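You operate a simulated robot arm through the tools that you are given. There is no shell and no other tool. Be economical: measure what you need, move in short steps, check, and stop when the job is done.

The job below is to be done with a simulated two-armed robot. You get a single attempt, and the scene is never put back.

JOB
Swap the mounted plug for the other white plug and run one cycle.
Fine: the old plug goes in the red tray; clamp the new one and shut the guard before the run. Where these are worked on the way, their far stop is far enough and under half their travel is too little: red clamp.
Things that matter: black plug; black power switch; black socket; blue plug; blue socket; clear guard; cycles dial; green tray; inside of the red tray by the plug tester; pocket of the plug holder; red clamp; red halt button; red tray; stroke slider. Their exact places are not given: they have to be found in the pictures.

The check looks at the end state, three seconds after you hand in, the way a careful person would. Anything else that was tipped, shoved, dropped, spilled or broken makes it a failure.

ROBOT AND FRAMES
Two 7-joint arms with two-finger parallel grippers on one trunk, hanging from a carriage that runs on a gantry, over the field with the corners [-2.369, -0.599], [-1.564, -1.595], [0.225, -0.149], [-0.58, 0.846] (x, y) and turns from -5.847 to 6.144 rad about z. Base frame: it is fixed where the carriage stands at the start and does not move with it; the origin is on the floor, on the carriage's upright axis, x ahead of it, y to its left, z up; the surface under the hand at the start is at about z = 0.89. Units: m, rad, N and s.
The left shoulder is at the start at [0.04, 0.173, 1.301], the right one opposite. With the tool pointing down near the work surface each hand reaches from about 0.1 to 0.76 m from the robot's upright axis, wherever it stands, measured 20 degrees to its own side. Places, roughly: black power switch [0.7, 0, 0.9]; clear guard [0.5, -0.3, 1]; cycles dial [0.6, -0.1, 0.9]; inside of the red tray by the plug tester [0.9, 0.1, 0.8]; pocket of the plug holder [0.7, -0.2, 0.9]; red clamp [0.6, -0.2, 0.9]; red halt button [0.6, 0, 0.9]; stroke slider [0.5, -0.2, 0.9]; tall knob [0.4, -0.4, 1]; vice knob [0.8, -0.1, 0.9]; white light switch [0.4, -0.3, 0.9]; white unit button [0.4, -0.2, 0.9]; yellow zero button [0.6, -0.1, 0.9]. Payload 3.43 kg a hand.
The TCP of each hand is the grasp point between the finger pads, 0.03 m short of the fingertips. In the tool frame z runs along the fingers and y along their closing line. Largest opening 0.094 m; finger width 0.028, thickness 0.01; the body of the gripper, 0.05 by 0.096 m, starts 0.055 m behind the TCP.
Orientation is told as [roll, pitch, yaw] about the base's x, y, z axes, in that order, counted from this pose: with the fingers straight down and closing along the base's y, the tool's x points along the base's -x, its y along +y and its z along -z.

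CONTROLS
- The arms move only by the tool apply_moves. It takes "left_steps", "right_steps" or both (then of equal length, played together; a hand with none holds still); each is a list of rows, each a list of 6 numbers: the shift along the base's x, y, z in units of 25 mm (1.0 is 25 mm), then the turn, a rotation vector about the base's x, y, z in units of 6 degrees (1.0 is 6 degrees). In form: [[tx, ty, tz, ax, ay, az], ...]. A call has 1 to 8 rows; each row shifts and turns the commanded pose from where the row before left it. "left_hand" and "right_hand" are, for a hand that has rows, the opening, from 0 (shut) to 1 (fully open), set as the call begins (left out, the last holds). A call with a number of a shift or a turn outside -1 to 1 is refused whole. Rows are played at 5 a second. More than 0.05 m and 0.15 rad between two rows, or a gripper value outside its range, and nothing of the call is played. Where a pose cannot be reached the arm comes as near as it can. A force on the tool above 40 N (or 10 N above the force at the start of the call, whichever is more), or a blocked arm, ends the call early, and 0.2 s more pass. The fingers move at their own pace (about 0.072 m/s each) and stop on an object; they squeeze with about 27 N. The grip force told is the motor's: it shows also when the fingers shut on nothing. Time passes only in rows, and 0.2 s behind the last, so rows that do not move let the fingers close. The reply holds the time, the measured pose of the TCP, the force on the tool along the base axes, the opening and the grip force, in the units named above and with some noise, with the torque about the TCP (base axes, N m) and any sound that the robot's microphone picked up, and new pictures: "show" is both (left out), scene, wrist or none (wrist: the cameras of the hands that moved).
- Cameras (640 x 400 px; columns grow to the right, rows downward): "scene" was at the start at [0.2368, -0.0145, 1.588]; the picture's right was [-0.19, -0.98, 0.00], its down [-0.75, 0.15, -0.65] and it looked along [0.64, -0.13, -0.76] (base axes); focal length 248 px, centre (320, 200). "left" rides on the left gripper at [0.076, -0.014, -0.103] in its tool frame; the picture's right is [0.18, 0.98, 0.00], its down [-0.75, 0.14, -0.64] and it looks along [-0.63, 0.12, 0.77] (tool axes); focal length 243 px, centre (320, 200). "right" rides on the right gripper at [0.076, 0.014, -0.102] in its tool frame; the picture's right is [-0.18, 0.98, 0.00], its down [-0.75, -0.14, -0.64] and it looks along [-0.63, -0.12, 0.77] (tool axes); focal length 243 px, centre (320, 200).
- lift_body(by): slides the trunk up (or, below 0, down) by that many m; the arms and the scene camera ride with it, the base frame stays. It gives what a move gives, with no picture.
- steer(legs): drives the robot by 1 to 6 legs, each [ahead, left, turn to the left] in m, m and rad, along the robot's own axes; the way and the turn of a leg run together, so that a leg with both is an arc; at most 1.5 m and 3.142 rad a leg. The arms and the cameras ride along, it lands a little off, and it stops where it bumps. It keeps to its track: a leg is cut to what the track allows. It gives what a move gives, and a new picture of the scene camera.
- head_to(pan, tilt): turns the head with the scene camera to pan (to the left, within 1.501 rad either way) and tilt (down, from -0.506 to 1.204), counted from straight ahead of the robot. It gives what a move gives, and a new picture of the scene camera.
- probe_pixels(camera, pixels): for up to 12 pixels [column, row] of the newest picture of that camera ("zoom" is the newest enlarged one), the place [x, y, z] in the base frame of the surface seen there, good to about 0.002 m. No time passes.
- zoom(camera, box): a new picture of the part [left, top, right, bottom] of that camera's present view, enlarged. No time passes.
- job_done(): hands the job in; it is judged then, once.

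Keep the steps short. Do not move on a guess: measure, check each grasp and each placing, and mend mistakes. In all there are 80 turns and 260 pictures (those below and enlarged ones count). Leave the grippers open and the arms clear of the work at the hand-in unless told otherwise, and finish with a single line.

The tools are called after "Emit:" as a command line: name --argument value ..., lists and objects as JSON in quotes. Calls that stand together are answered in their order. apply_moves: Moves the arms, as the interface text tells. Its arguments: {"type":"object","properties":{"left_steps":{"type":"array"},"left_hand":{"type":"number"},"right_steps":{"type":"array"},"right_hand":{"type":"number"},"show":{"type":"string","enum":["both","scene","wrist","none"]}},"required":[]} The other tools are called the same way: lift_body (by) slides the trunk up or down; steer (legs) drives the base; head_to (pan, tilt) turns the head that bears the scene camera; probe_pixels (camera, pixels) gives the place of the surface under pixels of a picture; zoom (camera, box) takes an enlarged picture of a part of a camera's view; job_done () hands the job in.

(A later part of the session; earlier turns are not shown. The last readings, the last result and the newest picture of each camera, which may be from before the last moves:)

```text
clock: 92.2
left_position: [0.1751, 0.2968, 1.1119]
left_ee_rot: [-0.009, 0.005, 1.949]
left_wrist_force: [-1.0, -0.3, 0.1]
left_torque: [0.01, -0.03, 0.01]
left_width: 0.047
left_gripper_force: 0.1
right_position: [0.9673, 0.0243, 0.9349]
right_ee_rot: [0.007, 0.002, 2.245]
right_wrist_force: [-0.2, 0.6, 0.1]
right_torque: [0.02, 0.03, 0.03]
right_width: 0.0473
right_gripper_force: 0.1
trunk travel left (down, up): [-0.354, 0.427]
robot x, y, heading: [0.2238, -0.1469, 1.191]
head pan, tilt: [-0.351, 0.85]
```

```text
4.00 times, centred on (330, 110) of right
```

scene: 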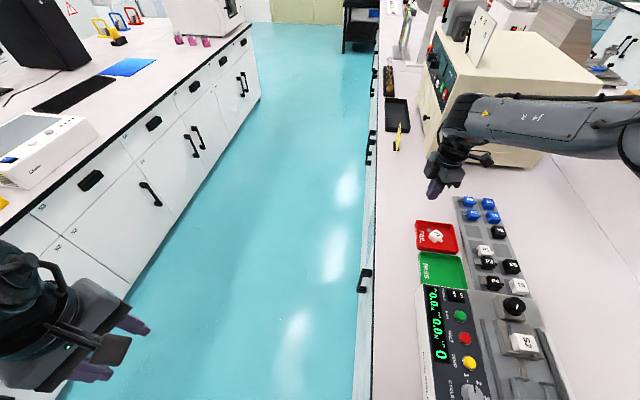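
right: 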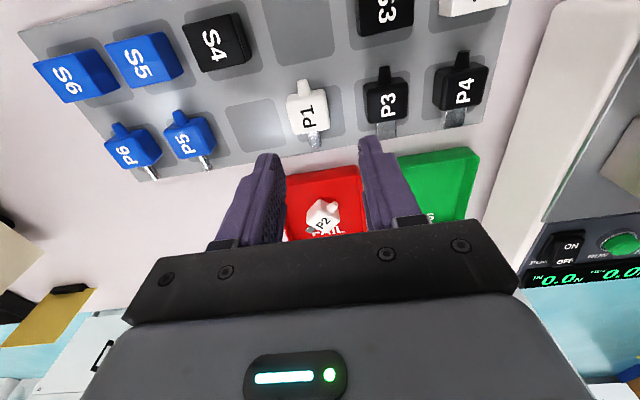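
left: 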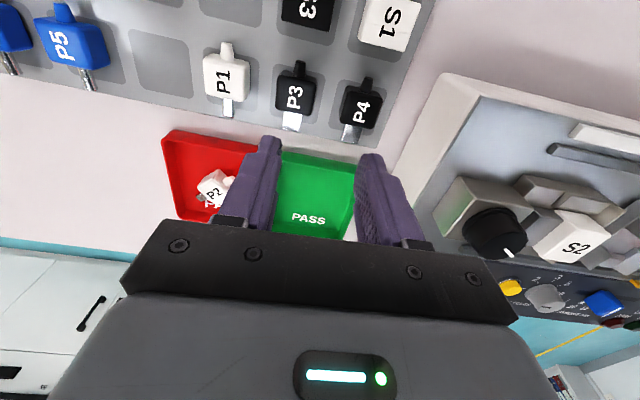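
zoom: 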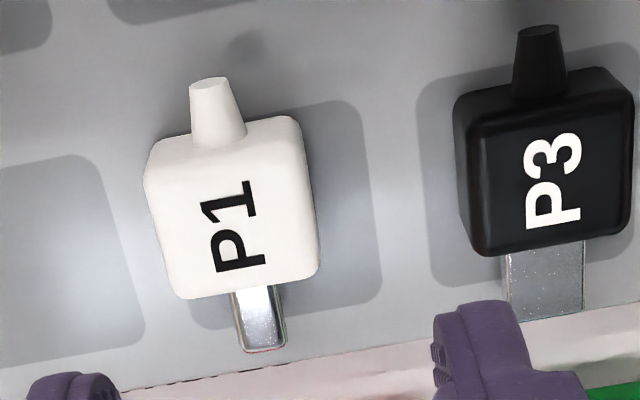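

P1 now has ample room. I measure it again.

Emit:
probe_pixels --camera "zoom" --pixels '[[155, 150], [290, 130], [310, 270], [178, 290], [232, 210], [215, 90], [262, 335], [470, 130], [480, 245]]'

```text
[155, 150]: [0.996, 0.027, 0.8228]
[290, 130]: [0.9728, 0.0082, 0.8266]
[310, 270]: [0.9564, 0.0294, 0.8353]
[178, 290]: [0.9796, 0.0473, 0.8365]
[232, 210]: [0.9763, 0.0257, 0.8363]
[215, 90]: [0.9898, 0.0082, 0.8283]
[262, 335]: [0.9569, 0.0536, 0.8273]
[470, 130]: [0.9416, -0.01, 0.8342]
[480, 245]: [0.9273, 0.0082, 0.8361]
```

P1's centre is (0.976, 0.027). Descend to z 0.853; I check the pose before closing.

Emit:
apply_moves --right_steps '[[0.35, 0.11, 0, 0, 0, 0], [0, 0, -0.9, 0, 0, 0], [0, 0, -0.9, 0, 0, 0], [0, 0, -0.9, 0, 0, 0], [0, 0, -0.55, 0, 0, 0], [0, 0, 0, 0, 0, 0]]' --right_hand 0.5 --show "wrist"

```text
clock: 93.5
left_position: [0.1756, 0.2983, 1.1118]
left_ee_rot: [-0.009, 0.005, 1.948]
left_wrist_force: [0.3, -0.2, -0.2]
left_torque: [-0.04, 0.0, 0.05]
left_width: 0.0468
left_gripper_force: 0.1
right_position: [0.9772, 0.0265, 0.8535]
right_ee_rot: [0.006, 0.0, 2.247]
right_wrist_force: [0.0, 0.1, -1.1]
right_torque: [0.02, -0.01, 0.03]
right_width: 0.0466
right_gripper_force: 0.0
trunk travel left (down, up): [-0.354, 0.427]
robot x, y, heading: [0.2222, -0.1461, 1.192]
head pan, tilt: [-0.351, 0.85]
```

right: 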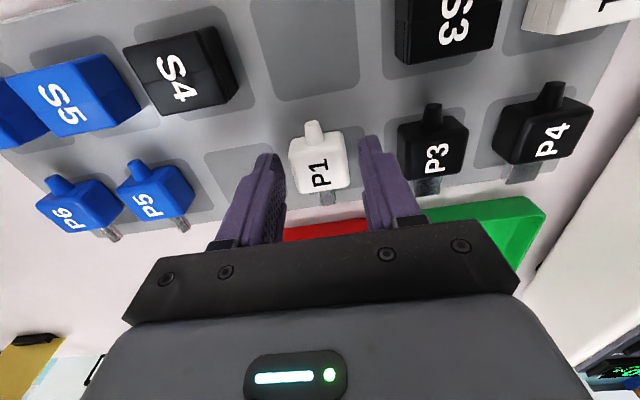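

In place without contact. Close, then lift.

Emit:
apply_moves --right_steps '[[0, 0, 0, 0, 0, 0], [0, 0, 0, 0, 0, 0], [0, 0, 0, 0, 0, 0], [0, 0, 0.4, 0, 0, 0], [0, 0, 0.9, 0, 0, 0], [0, 0, 0.9, 0, 0, 0], [0, 0, 0.9, 0, 0, 0], [0, 0, 0.9, 0, 0, 0]]' --right_hand 0 --show "wrist"

```text
clock: 95.3
left_position: [0.177, 0.2978, 1.1108]
left_ee_rot: [-0.01, 0.004, 1.948]
left_wrist_force: [-0.1, -0.3, -0.7]
left_torque: [-0.02, 0.01, 0.02]
left_width: 0.047
left_gripper_force: 0.2
right_position: [0.9765, 0.0273, 0.9517]
right_ee_rot: [0.007, 0.001, 2.245]
right_wrist_force: [0.3, -0.2, -0.5]
right_torque: [0.02, -0.03, -0.03]
right_width: 0.0325
right_gripper_force: 27.1
trunk travel left (down, up): [-0.354, 0.427]
robot x, y, heading: [0.2216, -0.1465, 1.189]
head pan, tilt: [-0.351, 0.85]
```

right: 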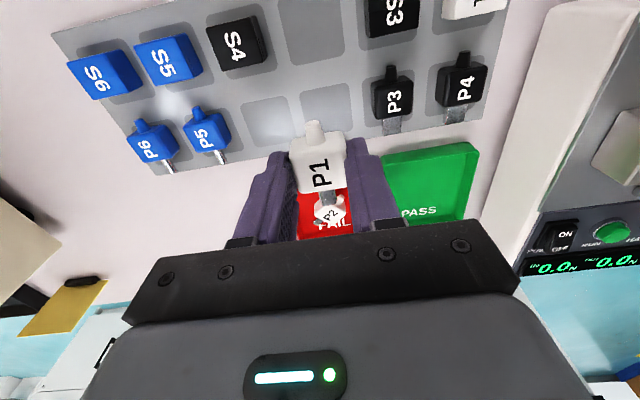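

P1 is held (32.5 mm). I lift and draw it back, starting the quarter turn of the wrist.

Emit:
apply_moves --right_steps '[[-0.3, -0.2, 1, 0, 0, -0.5], [-0.96, -0.53, 1, 0, 0, -1], [-0.96, -0.53, 1, 0, 0, -1], [-0.96, -0.53, 0.9, 0, 0, -1], [-0.96, -0.53, 0.8, 0, 0, -1], [-0.96, -0.53, 0.6, 0, 0, -1], [-0.96, -0.53, 0.4, 0, 0, -1], [-0.96, -0.53, 0.2, 0, 0, -1]]' --show "none"

Emit:
steer --legs '[[0.0, 0.0, -0.5]]'

```text
clock: 97.2
left_position: [0.1749, 0.2979, 1.1121]
left_ee_rot: [-0.007, 0.002, 1.947]
left_wrist_force: [-0.3, -0.5, 0.1]
left_torque: [0.02, 0.01, -0.02]
left_width: 0.0472
left_gripper_force: 0.0
right_position: [0.8008, -0.0726, 1.1006]
right_ee_rot: [0.008, 0.0, 1.457]
right_wrist_force: [0.0, 0.0, 0.1]
right_torque: [-0.01, 0.03, 0.04]
right_width: 0.0326
right_gripper_force: 27.4
trunk travel left (down, up): [-0.354, 0.427]
robot x, y, heading: [0.2249, -0.1479, 1.189]
head pan, tilt: [-0.351, 0.85]
```

```text
clock: 99.0
left_position: [0.3965, 0.2641, 1.113]
left_ee_rot: [-0.009, 0.003, 1.446]
left_wrist_force: [0.2, -0.7, -0.2]
left_torque: [-0.01, 0.01, 0.02]
left_width: 0.047
left_gripper_force: 0.0
right_position: [0.7662, -0.3594, 1.1019]
right_ee_rot: [0.006, 0.003, 0.96]
right_wrist_force: [0.5, -0.2, -0.4]
right_torque: [0.04, 0.0, 0.0]
right_width: 0.0326
right_gripper_force: 26.6
trunk travel left (down, up): [-0.354, 0.427]
robot x, y, heading: [0.221, -0.1474, 0.691]
head pan, tilt: [-0.351, 0.85]
```

scene: 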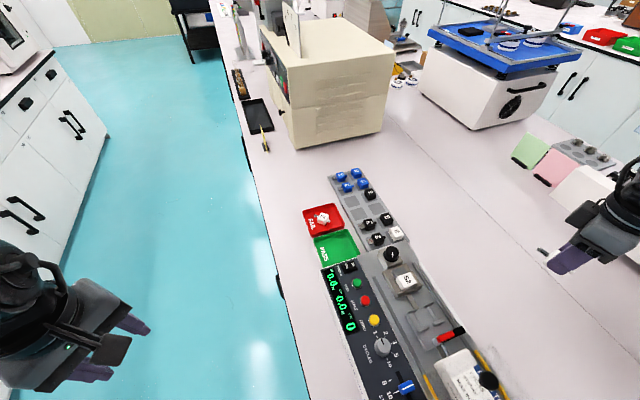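

Now over the holder: to (0.654, -0.181), yaw 0.675, z 1.03.

Emit:
apply_moves --right_steps '[[-0.56, 0.89, 0, 0, 0, -0.34], [-0.56, 0.89, 0, 0, 0, -0.34], [-0.56, 0.89, 0, 0, 0, -0.34], [-0.56, 0.89, 0, 0, 0, -0.34], [-0.56, 0.89, 0, 0, 0, -0.34], [-0.56, 0.89, -0.7, 0, 0, -0.34], [-0.56, 0.89, -1, 0, 0, -0.34], [-0.56, 0.91, -1, 0, 0, -0.34]]' --show "wrist"

Emit:
zoom --camera "right" --box '[230, 20, 410, 220]'

```text
clock: 100.8
left_position: [0.3957, 0.2665, 1.113]
left_ee_rot: [-0.009, 0.002, 1.446]
left_wrist_force: [-0.7, 0.4, 0.9]
left_torque: [-0.02, 0.02, 0.0]
left_width: 0.0469
left_gripper_force: 0.0
right_position: [0.6567, -0.1828, 1.037]
right_ee_rot: [0.008, 0.001, 0.673]
right_wrist_force: [-1.0, -0.2, 0.2]
right_torque: [-0.02, -0.01, -0.04]
right_width: 0.0324
right_gripper_force: 26.5
trunk travel left (down, up): [-0.354, 0.427]
robot x, y, heading: [0.2238, -0.1522, 0.694]
head pan, tilt: [-0.351, 0.85]
```

right: 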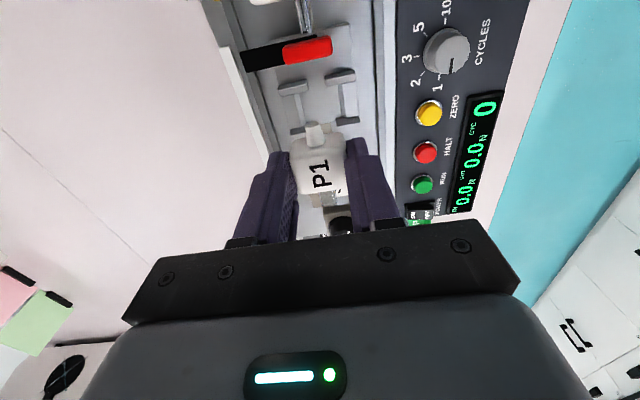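

```text
2.00 times, centred on (320, 120) of right
```

zoom: 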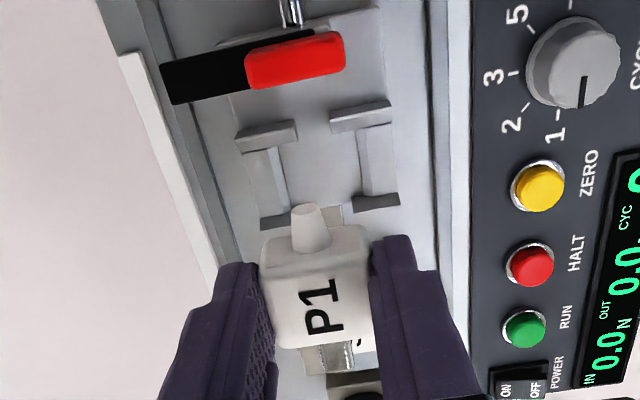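

Prong faces the socket, as it should. I measure the pocket and the plug in the hand.

Emit:
probe_pixels --camera "zoom" --pixels '[[292, 128], [336, 118], [284, 200], [358, 198], [265, 170], [375, 160], [282, 180], [358, 170], [320, 305], [307, 222], [275, 330], [365, 300]]'

```text
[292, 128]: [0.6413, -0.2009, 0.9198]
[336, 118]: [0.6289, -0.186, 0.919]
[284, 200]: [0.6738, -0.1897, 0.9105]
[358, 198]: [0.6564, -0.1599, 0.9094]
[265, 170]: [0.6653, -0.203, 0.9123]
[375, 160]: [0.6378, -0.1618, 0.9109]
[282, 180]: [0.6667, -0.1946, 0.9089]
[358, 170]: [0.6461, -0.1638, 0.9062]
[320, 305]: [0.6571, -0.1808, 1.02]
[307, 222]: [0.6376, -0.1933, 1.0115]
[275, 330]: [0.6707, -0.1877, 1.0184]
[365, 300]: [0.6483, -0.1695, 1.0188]
```

Pocket axis v and P2's old centre agree; I shift by about 1.5 mm and go down to z 0.957, then slowly on.

Emit:
apply_moves --right_steps '[[-0.06, 0.01, -0.8, 0, 0, 0], [0, 0, -0.8, 0, 0, 0], [0, 0, -0.8, 0, 0, 0], [0, 0, -0.7, 0, 0, 0], [0, 0, 0, 0, 0, 0]]' --show "wrist"

Emit:
zoom --camera "right" --box '[230, 60, 410, 240]'

```text
clock: 102.0
left_position: [0.3962, 0.2653, 1.1113]
left_ee_rot: [-0.011, 0.004, 1.447]
left_wrist_force: [0.5, 0.1, 0.9]
left_torque: [-0.01, 0.01, 0.01]
left_width: 0.0469
left_gripper_force: 0.0
right_position: [0.6523, -0.1795, 0.9571]
right_ee_rot: [0.008, 0.001, 0.676]
right_wrist_force: [0.6, 0.5, -0.2]
right_torque: [0.02, 0.01, -0.03]
right_width: 0.0324
right_gripper_force: 27.2
trunk travel left (down, up): [-0.354, 0.427]
robot x, y, heading: [0.2216, -0.1458, 0.694]
head pan, tilt: [-0.351, 0.85]
```

right: 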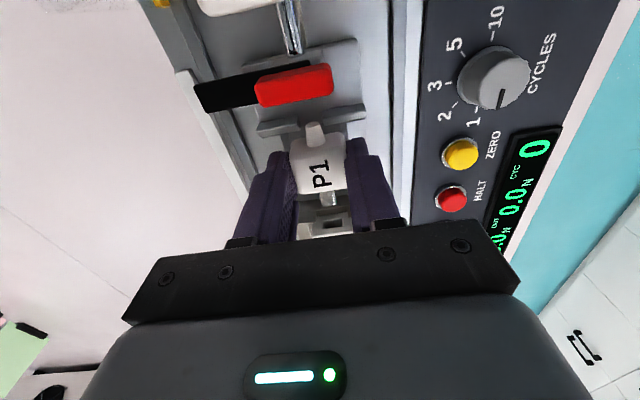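

```text
2.22 times, centred on (320, 150) of right
```

zoom: 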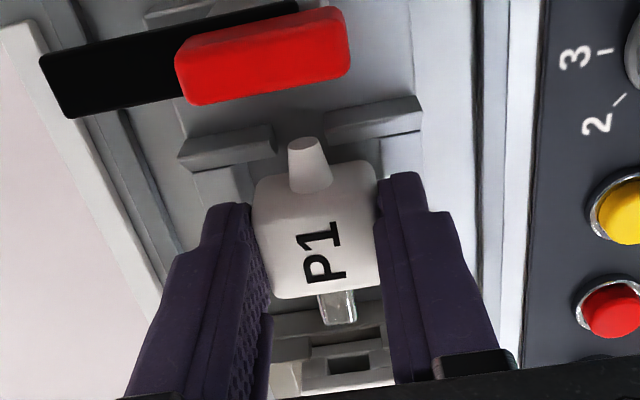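

Emit:
probe_pixels --camera "zoom" --pixels '[[308, 150], [308, 175], [272, 140], [328, 125], [322, 250], [265, 195], [372, 180], [340, 315], [262, 280], [380, 275]]'

```text
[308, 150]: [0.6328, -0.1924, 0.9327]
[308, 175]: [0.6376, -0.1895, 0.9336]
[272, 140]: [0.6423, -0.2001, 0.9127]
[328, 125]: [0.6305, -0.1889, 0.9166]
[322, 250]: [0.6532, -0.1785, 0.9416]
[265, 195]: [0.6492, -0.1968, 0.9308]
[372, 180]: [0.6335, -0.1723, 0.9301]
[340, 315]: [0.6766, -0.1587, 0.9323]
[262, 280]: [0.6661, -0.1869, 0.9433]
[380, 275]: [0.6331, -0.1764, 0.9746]
```

The plug sits 3 mm too far to the operator's side (v -0.548 versus -0.551). I correct by (+1.9, -2.3 mm) and lower slowly to the seat at 0.947.

Emit:
apply_moves --right_steps '[[0.075, -0.093, 0, 0, 0, 0], [0, 0, 0, 0, 0, 0], [0, 0, -0.1, 0, 0, 0], [0, 0, -0.1, 0, 0, 0], [0, 0, -0.1, 0, 0, 0], [0, 0, -0.1, 0, 0, 0], [0, 0, 0, 0, 0, 0]]' --show "wrist"

Emit:
zoom --camera "right" --box '[230, 60, 410, 240]'

```text
clock: 103.6
left_position: [0.3955, 0.2647, 1.1114]
left_ee_rot: [-0.01, 0.004, 1.448]
left_wrist_force: [-0.3, -1.0, -0.2]
left_torque: [-0.01, -0.02, -0.03]
left_width: 0.0471
left_gripper_force: 0.0
right_position: [0.6532, -0.1832, 0.9464]
right_ee_rot: [0.006, 0.001, 0.675]
right_wrist_force: [-4.1, 0.8, 9.3]
right_torque: [-0.03, 0.05, 0.07]
right_width: 0.0328
right_gripper_force: 26.8
trunk travel left (down, up): [-0.354, 0.427]
robot x, y, heading: [0.2238, -0.1458, 0.688]
head pan, tilt: [-0.351, 0.85]
```

right: 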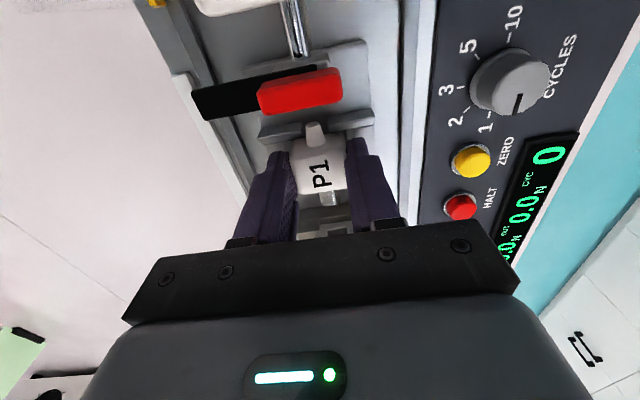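

```text
2.22 times, centred on (320, 150) of right
```

zoom: 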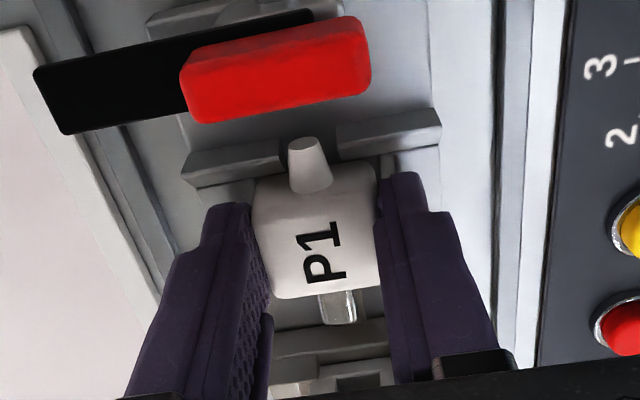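

Emit:
probe_pixels --camera "zoom" --pixels '[[322, 250], [345, 200], [308, 175], [265, 200], [340, 310], [275, 290], [365, 280], [240, 160], [390, 130]]'

```text
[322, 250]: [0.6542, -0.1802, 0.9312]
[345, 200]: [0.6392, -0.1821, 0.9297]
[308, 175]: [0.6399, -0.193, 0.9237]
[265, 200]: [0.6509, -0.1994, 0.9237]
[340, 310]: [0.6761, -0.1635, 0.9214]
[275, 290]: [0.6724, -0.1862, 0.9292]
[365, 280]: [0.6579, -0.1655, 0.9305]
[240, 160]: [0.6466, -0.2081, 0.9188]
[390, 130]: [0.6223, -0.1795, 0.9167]
```

Top at 0.930–0.931, same as P2 was: seated. I release, lift and check.

Emit:
apply_moves --right_steps '[[0, 0, 0, 0, 0, 0], [0, 0, 0, 0, 0, 0], [0, 0, 0.5, 0, 0, 0], [0, 0, 0.9, 0, 0, 0], [0, 0, 0.9, 0, 0, 0], [0, 0, 0.7, 0, 0, 0]]' --right_hand 0.65 --show "wrist"

Emit:
zoom --camera "right" --box '[230, 20, 410, 160]'

```text
clock: 105.0
left_position: [0.3967, 0.2653, 1.1121]
left_ee_rot: [-0.008, 0.002, 1.447]
left_wrist_force: [0.5, 0.1, -0.6]
left_torque: [-0.01, 0.0, -0.01]
left_width: 0.0469
left_gripper_force: 0.1
right_position: [0.6559, -0.1813, 1.0226]
right_ee_rot: [0.007, 0.0, 0.674]
right_wrist_force: [0.5, 0.2, 0.1]
right_torque: [-0.02, 0.02, 0.0]
right_width: 0.061
right_gripper_force: 0.1
trunk travel left (down, up): [-0.354, 0.427]
robot x, y, heading: [0.2235, -0.1461, 0.689]
head pan, tilt: [-0.351, 0.85]
```

right: 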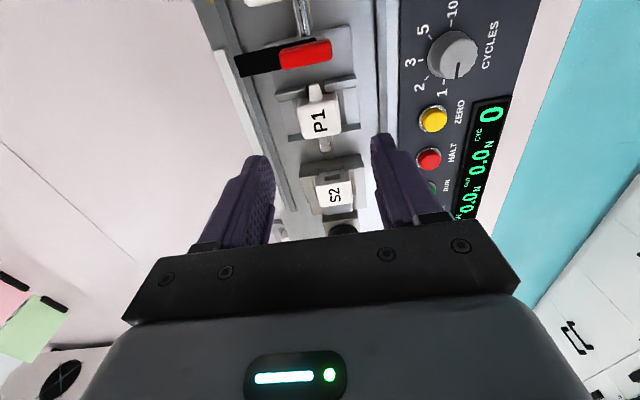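

```text
2.86 times, centred on (320, 90) of right
```

zoom: 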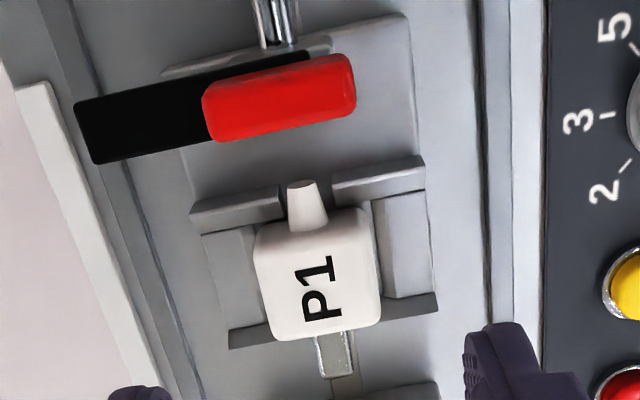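

P1 is seated properly. Turns are short, so I now do several steps in order: push the clamp bar round onto P1 with closed fingers, lift and look, put the right hand high, turn the robot back to heading 0, and look down.

Emit:
apply_moves --right_steps '[[-0.36, -0.84, 0, 0, 0, 0], [-0.36, -0.84, 0, 0, 0, 0], [-0.36, -0.84, 0, 0, 0, 0], [-0.35, -0.84, 0, 0, 0, 0], [0, 0, -0.85, 0, 0, 0], [0, 0, -0.85, 0, 0, 0], [0, 0, -0.84, 0, 0, 0]]' --right_hand 0 --show "wrist"

Emit:
apply_moves --right_steps '[[0.475, 0.335, 0, 0, 0, 0], [0.475, 0.335, 0, 0, 0, 0], [0.19, 0.305, 0, 0, 0, 0], [0.19, 0.305, 0, 0, 0, 0], [-0.06, 0.46, 0, 0, 0, 0], [-0.17, 0.22, 0, 0, 0, 0], [-0.18, 0.22, 0, 0, 0, 0], [0, 0, 0, 0, 0, 0]]' --show "wrist"

Emit:
apply_moves --right_steps '[[0.05, -0.06, 0, 0, 0, 0], [0, 0, 0.9, 0, 0, 0], [0, 0, 0.9, 0, 0, 0], [0, 0, 0.9, 0, 0, 0]]' --right_hand 0.5 --show "wrist"

Emit:
zoom --camera "right" --box '[220, 20, 420, 160]'

Emit:
apply_moves --right_steps '[[0.5, 0.8, 1, 0, 0, 0], [0.5, 0.8, 1, 0, 0, 0], [0.5, 0.8, 1, 0, 0, 0], [0.5, 0.8, 1, 0, 0, 0], [0.5, 0.8, 1, 0, 0, 0], [0.5, 0.9, 1, 0, 0, 0], [0.6, 0.9, 1, 0, 0, 0], [0.6, 0.9, 1, 0, 0, 0]]' --show "none"

Emit:
steer --legs '[[0.0, 0.0, -0.69]]'

Emit:
head_to --pan -0.2 --tilt 1.05

Emit:
zoom --camera "scene" --box '[240, 200, 440, 340]'

```text
clock: 106.6
left_position: [0.3963, 0.2646, 1.1123]
left_ee_rot: [-0.008, 0.005, 1.446]
left_wrist_force: [0.5, 0.6, 0.0]
left_torque: [0.02, 0.0, -0.01]
left_width: 0.0471
left_gripper_force: 0.1
right_position: [0.6555, -0.1819, 0.9585]
right_ee_rot: [0.008, 0.0, 0.676]
right_wrist_force: [-4.9, -2.0, 21.7]
right_torque: [-0.07, 0.11, 0.05]
right_width: 0.0
right_gripper_force: 27.0
right hand out of reach, approached as far as the arm can: row 1, 2, 3, 4
trunk travel left (down, up): [-0.354, 0.427]
robot x, y, heading: [0.2248, -0.1475, 0.69]
head pan, tilt: [-0.351, 0.85]
```

right: 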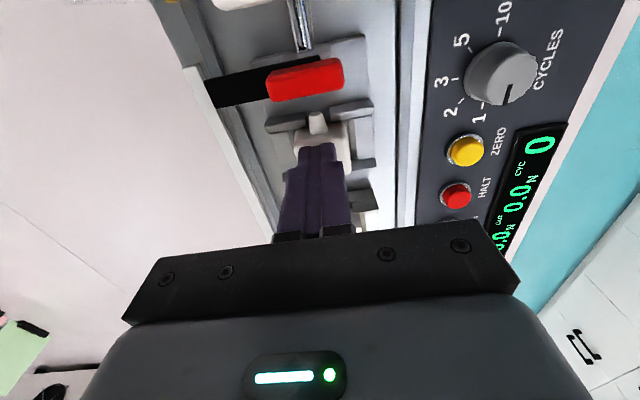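

```text
clock: 107.5
left_position: [0.3956, 0.2644, 1.1108]
left_ee_rot: [-0.011, 0.005, 1.444]
left_wrist_force: [0.6, -0.2, 0.4]
left_torque: [0.01, -0.03, 0.0]
left_width: 0.047
left_gripper_force: 0.0
right_position: [0.6848, -0.1599, 0.9592]
right_ee_rot: [0.003, 0.003, 0.675]
right_wrist_force: [-5.1, -4.0, 19.4]
right_torque: [-0.17, 0.15, 0.02]
right_width: 0.0
right_gripper_force: 26.5
trunk travel left (down, up): [-0.354, 0.427]
robot x, y, heading: [0.2203, -0.1491, 0.691]
head pan, tilt: [-0.351, 0.85]
stopped in row 4 (right hand): the force on the tool passed its limit at 44 N (the readings are from after the stop); the commanded pose is now the measured one
```

right: 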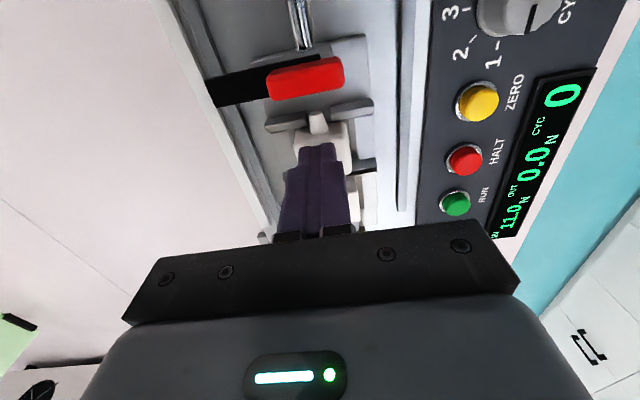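

```text
clock: 108.5
left_position: [0.3956, 0.265, 1.1126]
left_ee_rot: [-0.007, 0.003, 1.447]
left_wrist_force: [-0.6, 0.7, 0.1]
left_torque: [-0.01, -0.01, -0.01]
left_width: 0.0467
left_gripper_force: 0.1
right_position: [0.686, -0.1604, 1.024]
right_ee_rot: [0.005, 0.007, 0.678]
right_wrist_force: [-0.1, 0.0, -0.3]
right_torque: [-0.01, -0.01, -0.03]
right_width: 0.047
right_gripper_force: 0.0
trunk travel left (down, up): [-0.354, 0.427]
robot x, y, heading: [0.2234, -0.1451, 0.687]
head pan, tilt: [-0.351, 0.85]
```

right: 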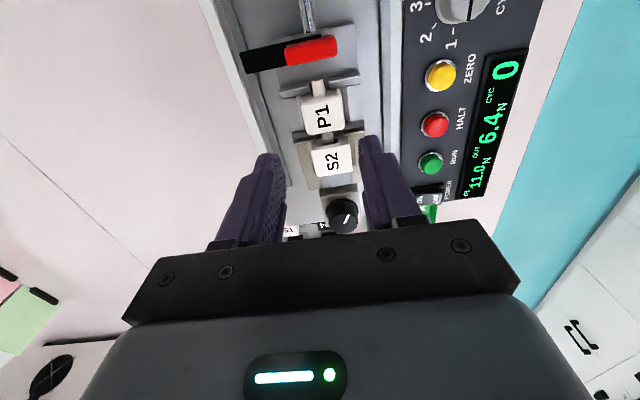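

```text
2.86 times, centred on (320, 90) of right
```

zoom: 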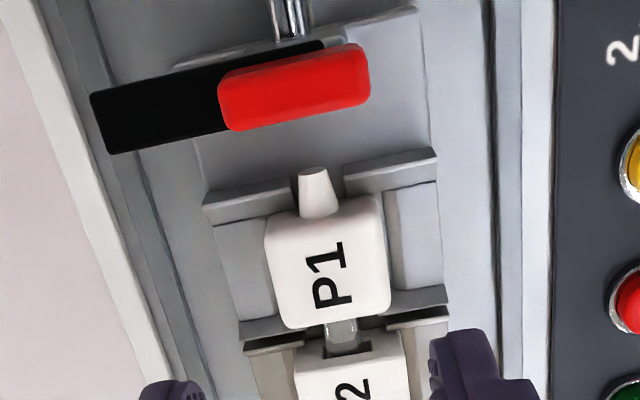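

```text
clock: 110.3
left_position: [0.3944, 0.2652, 1.1123]
left_ee_rot: [-0.009, 0.004, 1.448]
left_wrist_force: [0.0, -0.3, -0.3]
left_torque: [0.0, -0.04, 0.0]
left_width: 0.047
left_gripper_force: 0.1
right_position: [0.7633, -0.0365, 1.182]
right_ee_rot: [0.011, 0.0, 0.675]
right_wrist_force: [0.8, 0.2, 0.4]
right_torque: [0.01, -0.02, 0.01]
right_width: 0.0469
right_gripper_force: 0.1
right hand out of reach, approached as far as the arm can: row 7, 8
trunk travel left (down, up): [-0.354, 0.427]
robot x, y, heading: [0.2243, -0.1446, 0.692]
head pan, tilt: [-0.351, 0.85]
```

```text
clock: 112.5
left_position: [0.6203, 0.0554, 1.1113]
left_ee_rot: [-0.009, 0.004, 0.746]
left_wrist_force: [1.0, -0.2, -0.6]
left_torque: [0.04, 0.01, 0.01]
left_width: 0.0469
left_gripper_force: 0.0
right_position: [0.7071, -0.4119, 1.1815]
right_ee_rot: [0.009, -0.002, -0.027]
right_wrist_force: [-0.5, -0.1, 0.1]
right_torque: [-0.01, 0.02, -0.02]
right_width: 0.0467
right_gripper_force: 0.0
trunk travel left (down, up): [-0.354, 0.427]
robot x, y, heading: [0.221, -0.1458, -0.008]
head pan, tilt: [-0.351, 0.85]
```

scene: 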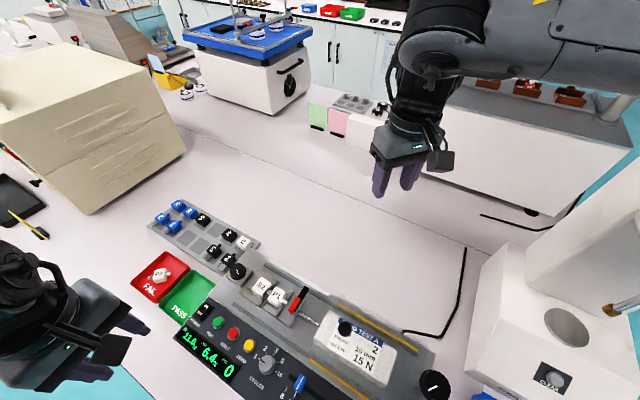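

```text
clock: 113.3
left_position: [0.6196, 0.0565, 1.1131]
left_ee_rot: [-0.009, 0.002, 0.746]
left_wrist_force: [-0.6, 0.0, -1.0]
left_torque: [-0.04, -0.01, 0.0]
left_width: 0.0472
left_gripper_force: 0.1
right_position: [0.7067, -0.4126, 1.1811]
right_ee_rot: [0.009, 0.0, -0.026]
right_wrist_force: [-0.2, -0.2, -0.1]
right_torque: [0.0, -0.02, 0.01]
right_width: 0.0469
right_gripper_force: 0.1
trunk travel left (down, up): [-0.354, 0.427]
robot x, y, heading: [0.2189, -0.1482, -0.01]
head pan, tilt: [-0.201, 1.051]
```

scene: 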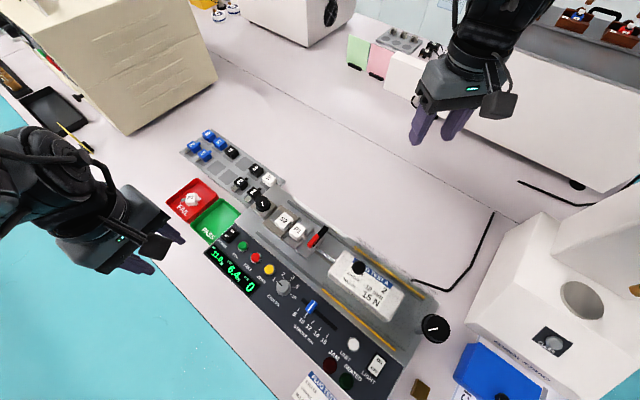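

```text
2.86 times, centred on (340, 270) of scene
5 turns are left
```

zoom: 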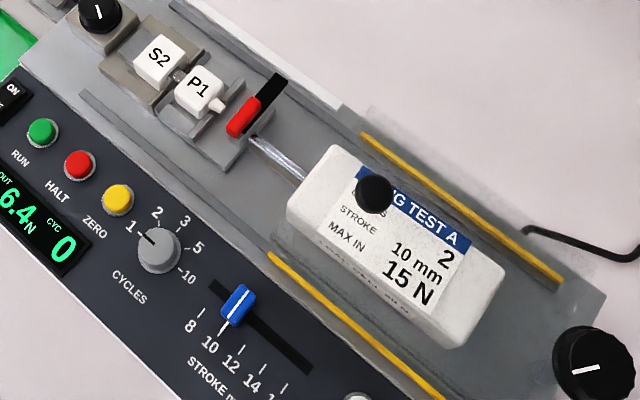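

The right hand could not reach around the clamp there; instead its fingers pressed on P1 and pushed the holder carriage toward the socket (P1 still seated, the clamp still open; nothing damaged). I measure the new places and bring the left hand, which reaches this area well, to a spot beside the clamp bar.

Emit:
probe_pixels --camera "zoom" --pixels '[[198, 85], [219, 104], [256, 102], [233, 130], [280, 80], [258, 138], [373, 190], [330, 150], [296, 200], [42, 130], [158, 60], [366, 138]]'

Emit:
apply_moves --left_steps '[[0.07, -0.95, 0, 0, 0, -0.09], [0.07, -0.95, 0, 0, 0, -0.09], [0.07, -0.95, 0, 0, 0, -0.09], [0.07, -0.95, 0, 0, 0, -0.09], [0.07, -0.95, 0, 0, 0, -0.09], [0.07, -0.95, 0, 0, 0, -0.09], [0.07, -0.95, 0, 0, 0, -0.09], [0.07, -0.95, 0, 0, 0, -0.09]]' --left_hand 0 --show "none"

Emit:
apply_moves --left_steps '[[0.08, -0.9, -0.66, 0, 0, 0], [0.08, -0.9, -0.66, 0, 0, 0], [0.08, -0.9, -0.66, 0, 0, 0], [0.08, -0.9, -0.66, 0, 0, 0], [0.08, -0.9, -0.66, 0, 0, 0], [0, 0, 0, 0, 0, 0]]' --show "both"

Emit:
zoom --camera "left" --box '[200, 40, 440, 200]'

```text
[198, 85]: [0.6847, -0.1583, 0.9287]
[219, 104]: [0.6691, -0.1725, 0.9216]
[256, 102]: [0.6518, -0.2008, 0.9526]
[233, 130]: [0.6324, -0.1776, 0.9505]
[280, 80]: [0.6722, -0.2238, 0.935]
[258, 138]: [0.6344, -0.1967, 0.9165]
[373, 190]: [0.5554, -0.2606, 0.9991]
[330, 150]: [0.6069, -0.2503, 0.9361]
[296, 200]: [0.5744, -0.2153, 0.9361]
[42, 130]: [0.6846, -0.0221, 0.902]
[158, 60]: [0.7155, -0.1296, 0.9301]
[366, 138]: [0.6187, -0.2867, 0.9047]
```

```text
clock: 115.1
left_position: [0.6356, -0.135, 1.1134]
left_ee_rot: [-0.01, 0.004, 0.67]
left_wrist_force: [-0.8, -1.1, 0.0]
left_torque: [-0.02, 0.0, -0.03]
left_width: 0.0
left_gripper_force: 27.0
right_position: [0.7068, -0.412, 1.1818]
right_ee_rot: [0.007, 0.001, -0.027]
right_wrist_force: [0.6, 0.5, -0.1]
right_torque: [0.01, 0.02, -0.03]
right_width: 0.0471
right_gripper_force: 0.1
trunk travel left (down, up): [-0.354, 0.427]
robot x, y, heading: [0.2186, -0.1492, -0.01]
head pan, tilt: [-0.201, 1.051]
```

```text
clock: 116.5
left_position: [0.6458, -0.2464, 1.0312]
left_ee_rot: [-0.009, 0.005, 0.67]
left_wrist_force: [-0.6, 0.1, -0.1]
left_torque: [0.05, -0.02, 0.01]
left_width: 0.0
left_gripper_force: 27.6
right_position: [0.706, -0.4124, 1.181]
right_ee_rot: [0.009, 0.001, -0.024]
right_wrist_force: [-0.4, 0.9, 0.1]
right_torque: [0.01, 0.03, 0.0]
right_width: 0.0471
right_gripper_force: 0.0
trunk travel left (down, up): [-0.354, 0.427]
robot x, y, heading: [0.2208, -0.1471, -0.009]
head pan, tilt: [-0.201, 1.051]
```

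scene: 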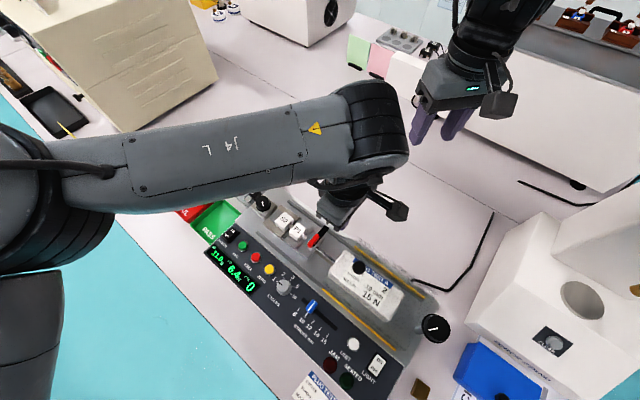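
left: 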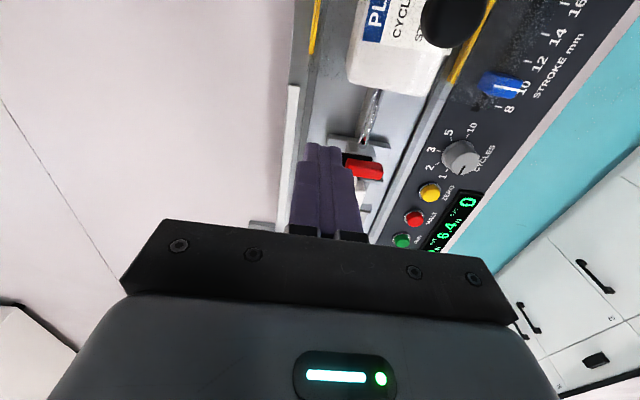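

```text
2.50 times, centred on (320, 120) of left
4 turns are left
```

zoom: 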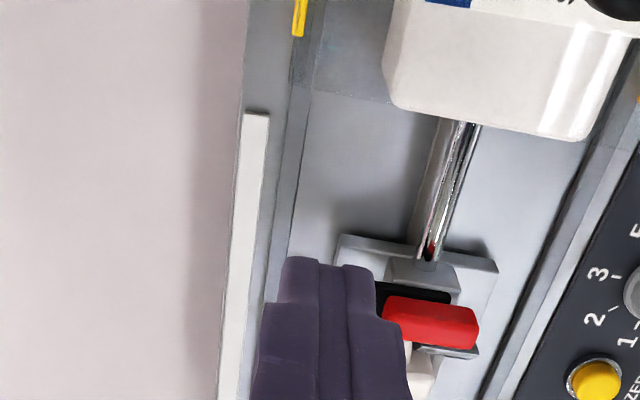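

The holder has shifted 37 mm; the clamp pivot is now at about u 0.381, v -0.552, and there is room behind the bar. The left hand goes down behind the bar (tips 0.932, above plug and post), swings it round onto P1, lifts, looks, then goes above the spot behind the guard knob.

Emit:
apply_moves --left_steps '[[-0.41, 0.78, 0, 0, 0, 0], [0, 0, -0.92, 0, 0, 0], [0, 0, -0.92, 0, 0, 0], [0, 0, -0.93, 0, 0, 0], [0, 0, 0, 0, 0, 0]]' --show "wrist"

Emit:
apply_moves --left_steps '[[0.4, 0.17, 0, 0, 0, 0], [0.4, 0.17, 0, 0, 0, 0], [0.25, 0.2, 0, 0, 0, 0], [0.25, 0.2, 0, 0, 0, 0], [0.27, 0.37, 0, 0, 0, 0], [-0.15, 0.187, 0, 0, 0, 0], [-0.15, 0.187, 0, 0, 0, 0], [0, 0, 0, 0, 0, 0]]' --show "wrist"

Emit:
apply_moves --left_steps '[[0.05, -0.06, 0, 0, 0, 0], [0, 0, 0.9, 0, 0, 0], [0, 0, 0.9, 0, 0, 0], [0, 0, 0.9, 0, 0, 0]]' --show "wrist"

Emit:
zoom --camera "left" --box '[240, 40, 420, 180]'

Emit:
apply_moves --left_steps '[[0, 0, 1, 0, 0, 0], [0, 0, 1, 0, 0, 0], [-0.94, -0.63, 0, 0, 0, 0], [-0.94, -0.63, 0, 0, 0, 0], [-0.94, -0.63, 0, 0, 0, 0], [-0.94, -0.63, 0, 0, 0, 0], [-0.94, -0.63, 0, 0, 0, 0], [-0.94, -0.63, 0, 0, 0, 0]]' --show "both"

Emit:
zoom --camera "scene" --box '[220, 180, 440, 340]'

```text
clock: 117.7
left_position: [0.6339, -0.2273, 0.9593]
left_ee_rot: [-0.011, 0.005, 0.67]
left_wrist_force: [-0.5, -0.1, 0.6]
left_torque: [0.01, 0.0, -0.01]
left_width: 0.0001
left_gripper_force: 26.8
right_position: [0.7069, -0.412, 1.1817]
right_ee_rot: [0.01, -0.002, -0.026]
right_wrist_force: [-0.4, -0.2, -0.1]
right_torque: [-0.01, 0.01, 0.01]
right_width: 0.0469
right_gripper_force: 0.1
trunk travel left (down, up): [-0.354, 0.427]
robot x, y, heading: [0.2227, -0.1477, -0.014]
head pan, tilt: [-0.201, 1.051]
```

left: 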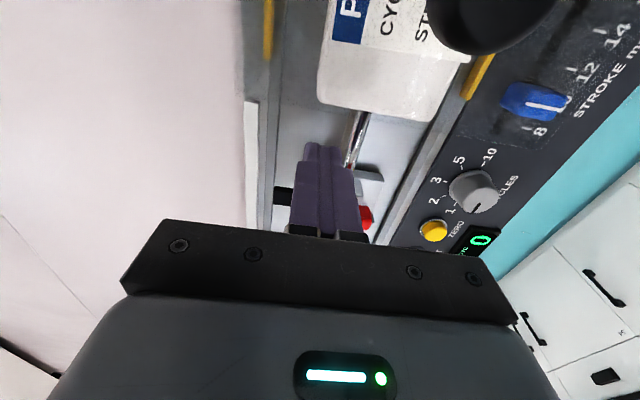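

```text
clock: 119.5
left_position: [0.668, -0.191, 0.9611]
left_ee_rot: [-0.01, 0.003, 0.67]
left_wrist_force: [3.0, -3.2, -2.0]
left_torque: [-0.04, -0.14, 0.06]
left_width: 0.0
left_gripper_force: 27.6
right_position: [0.7061, -0.4127, 1.1815]
right_ee_rot: [0.008, 0.0, -0.026]
right_wrist_force: [-0.6, 0.2, 0.7]
right_torque: [0.0, -0.02, 0.01]
right_width: 0.0469
right_gripper_force: 0.0
trunk travel left (down, up): [-0.354, 0.427]
robot x, y, heading: [0.2214, -0.1508, -0.012]
head pan, tilt: [-0.201, 1.051]
```

left: 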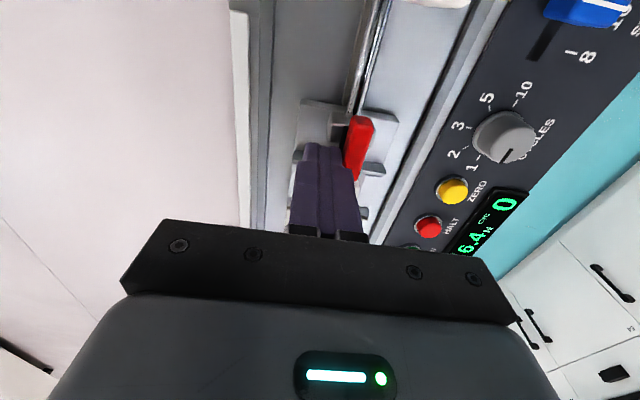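

```text
clock: 120.5
left_position: [0.6674, -0.1919, 1.0277]
left_ee_rot: [-0.009, 0.002, 0.67]
left_wrist_force: [0.2, -0.5, 0.3]
left_torque: [0.04, 0.0, 0.0]
left_width: 0.0
left_gripper_force: 27.6
right_position: [0.7066, -0.4122, 1.1809]
right_ee_rot: [0.009, 0.001, -0.027]
right_wrist_force: [-0.9, -0.3, -0.7]
right_torque: [0.01, 0.0, 0.02]
right_width: 0.047
right_gripper_force: 0.1
trunk travel left (down, up): [-0.354, 0.427]
robot x, y, heading: [0.2248, -0.1483, -0.015]
head pan, tilt: [-0.201, 1.051]
```

left: 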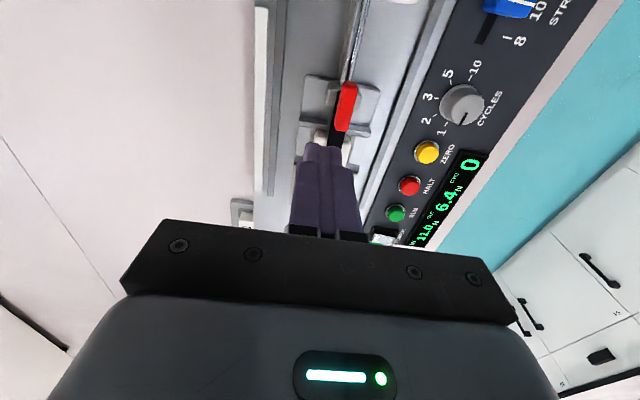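

```text
2.86 times, centred on (330, 110) of left
```

zoom: 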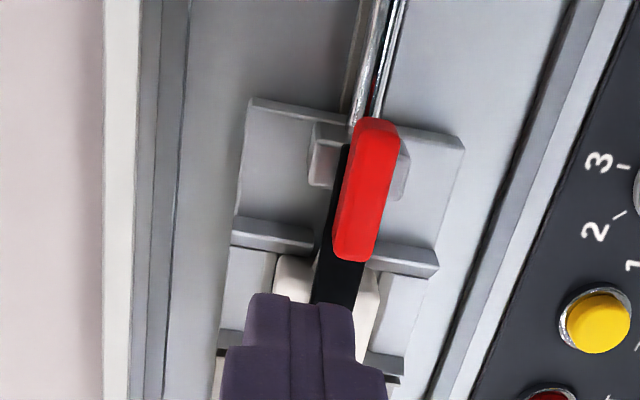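

```text
clock: 122.3
left_position: [0.5288, -0.2863, 1.0788]
left_ee_rot: [-0.011, 0.004, 0.67]
left_wrist_force: [-1.1, -0.5, 1.1]
left_torque: [-0.02, -0.03, -0.01]
left_width: 0.0001
left_gripper_force: 26.8
right_position: [0.706, -0.4121, 1.1811]
right_ee_rot: [0.006, 0.0, -0.026]
right_wrist_force: [0.5, 0.1, -0.2]
right_torque: [0.0, -0.02, 0.02]
right_width: 0.0472
right_gripper_force: 0.0
trunk travel left (down, up): [-0.354, 0.427]
robot x, y, heading: [0.2189, -0.1454, -0.006]
head pan, tilt: [-0.201, 1.051]
```

scene: 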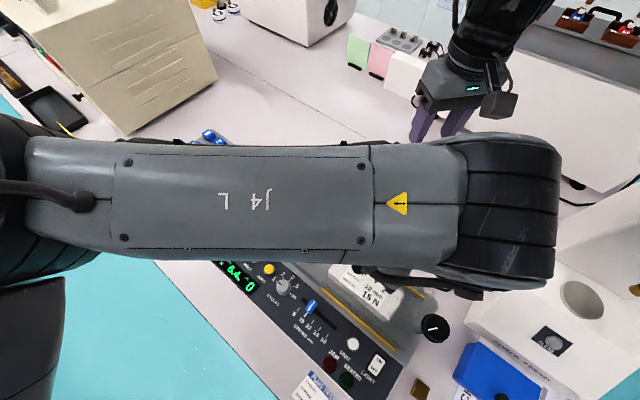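
left: 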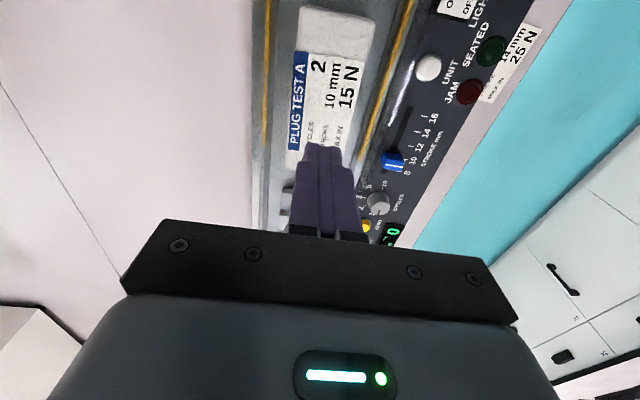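

```text
2.50 times, centred on (330, 260) of scene
3 turns are left
```

zoom: 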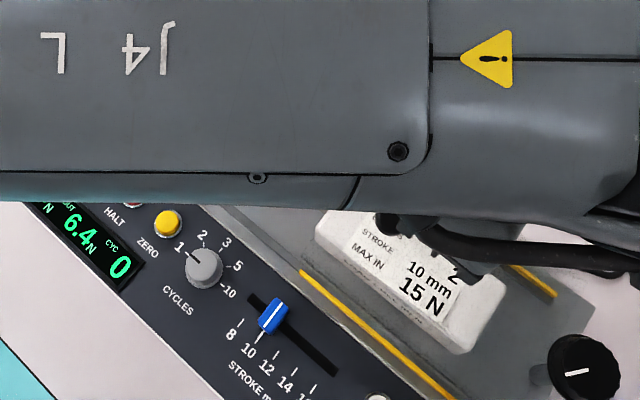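

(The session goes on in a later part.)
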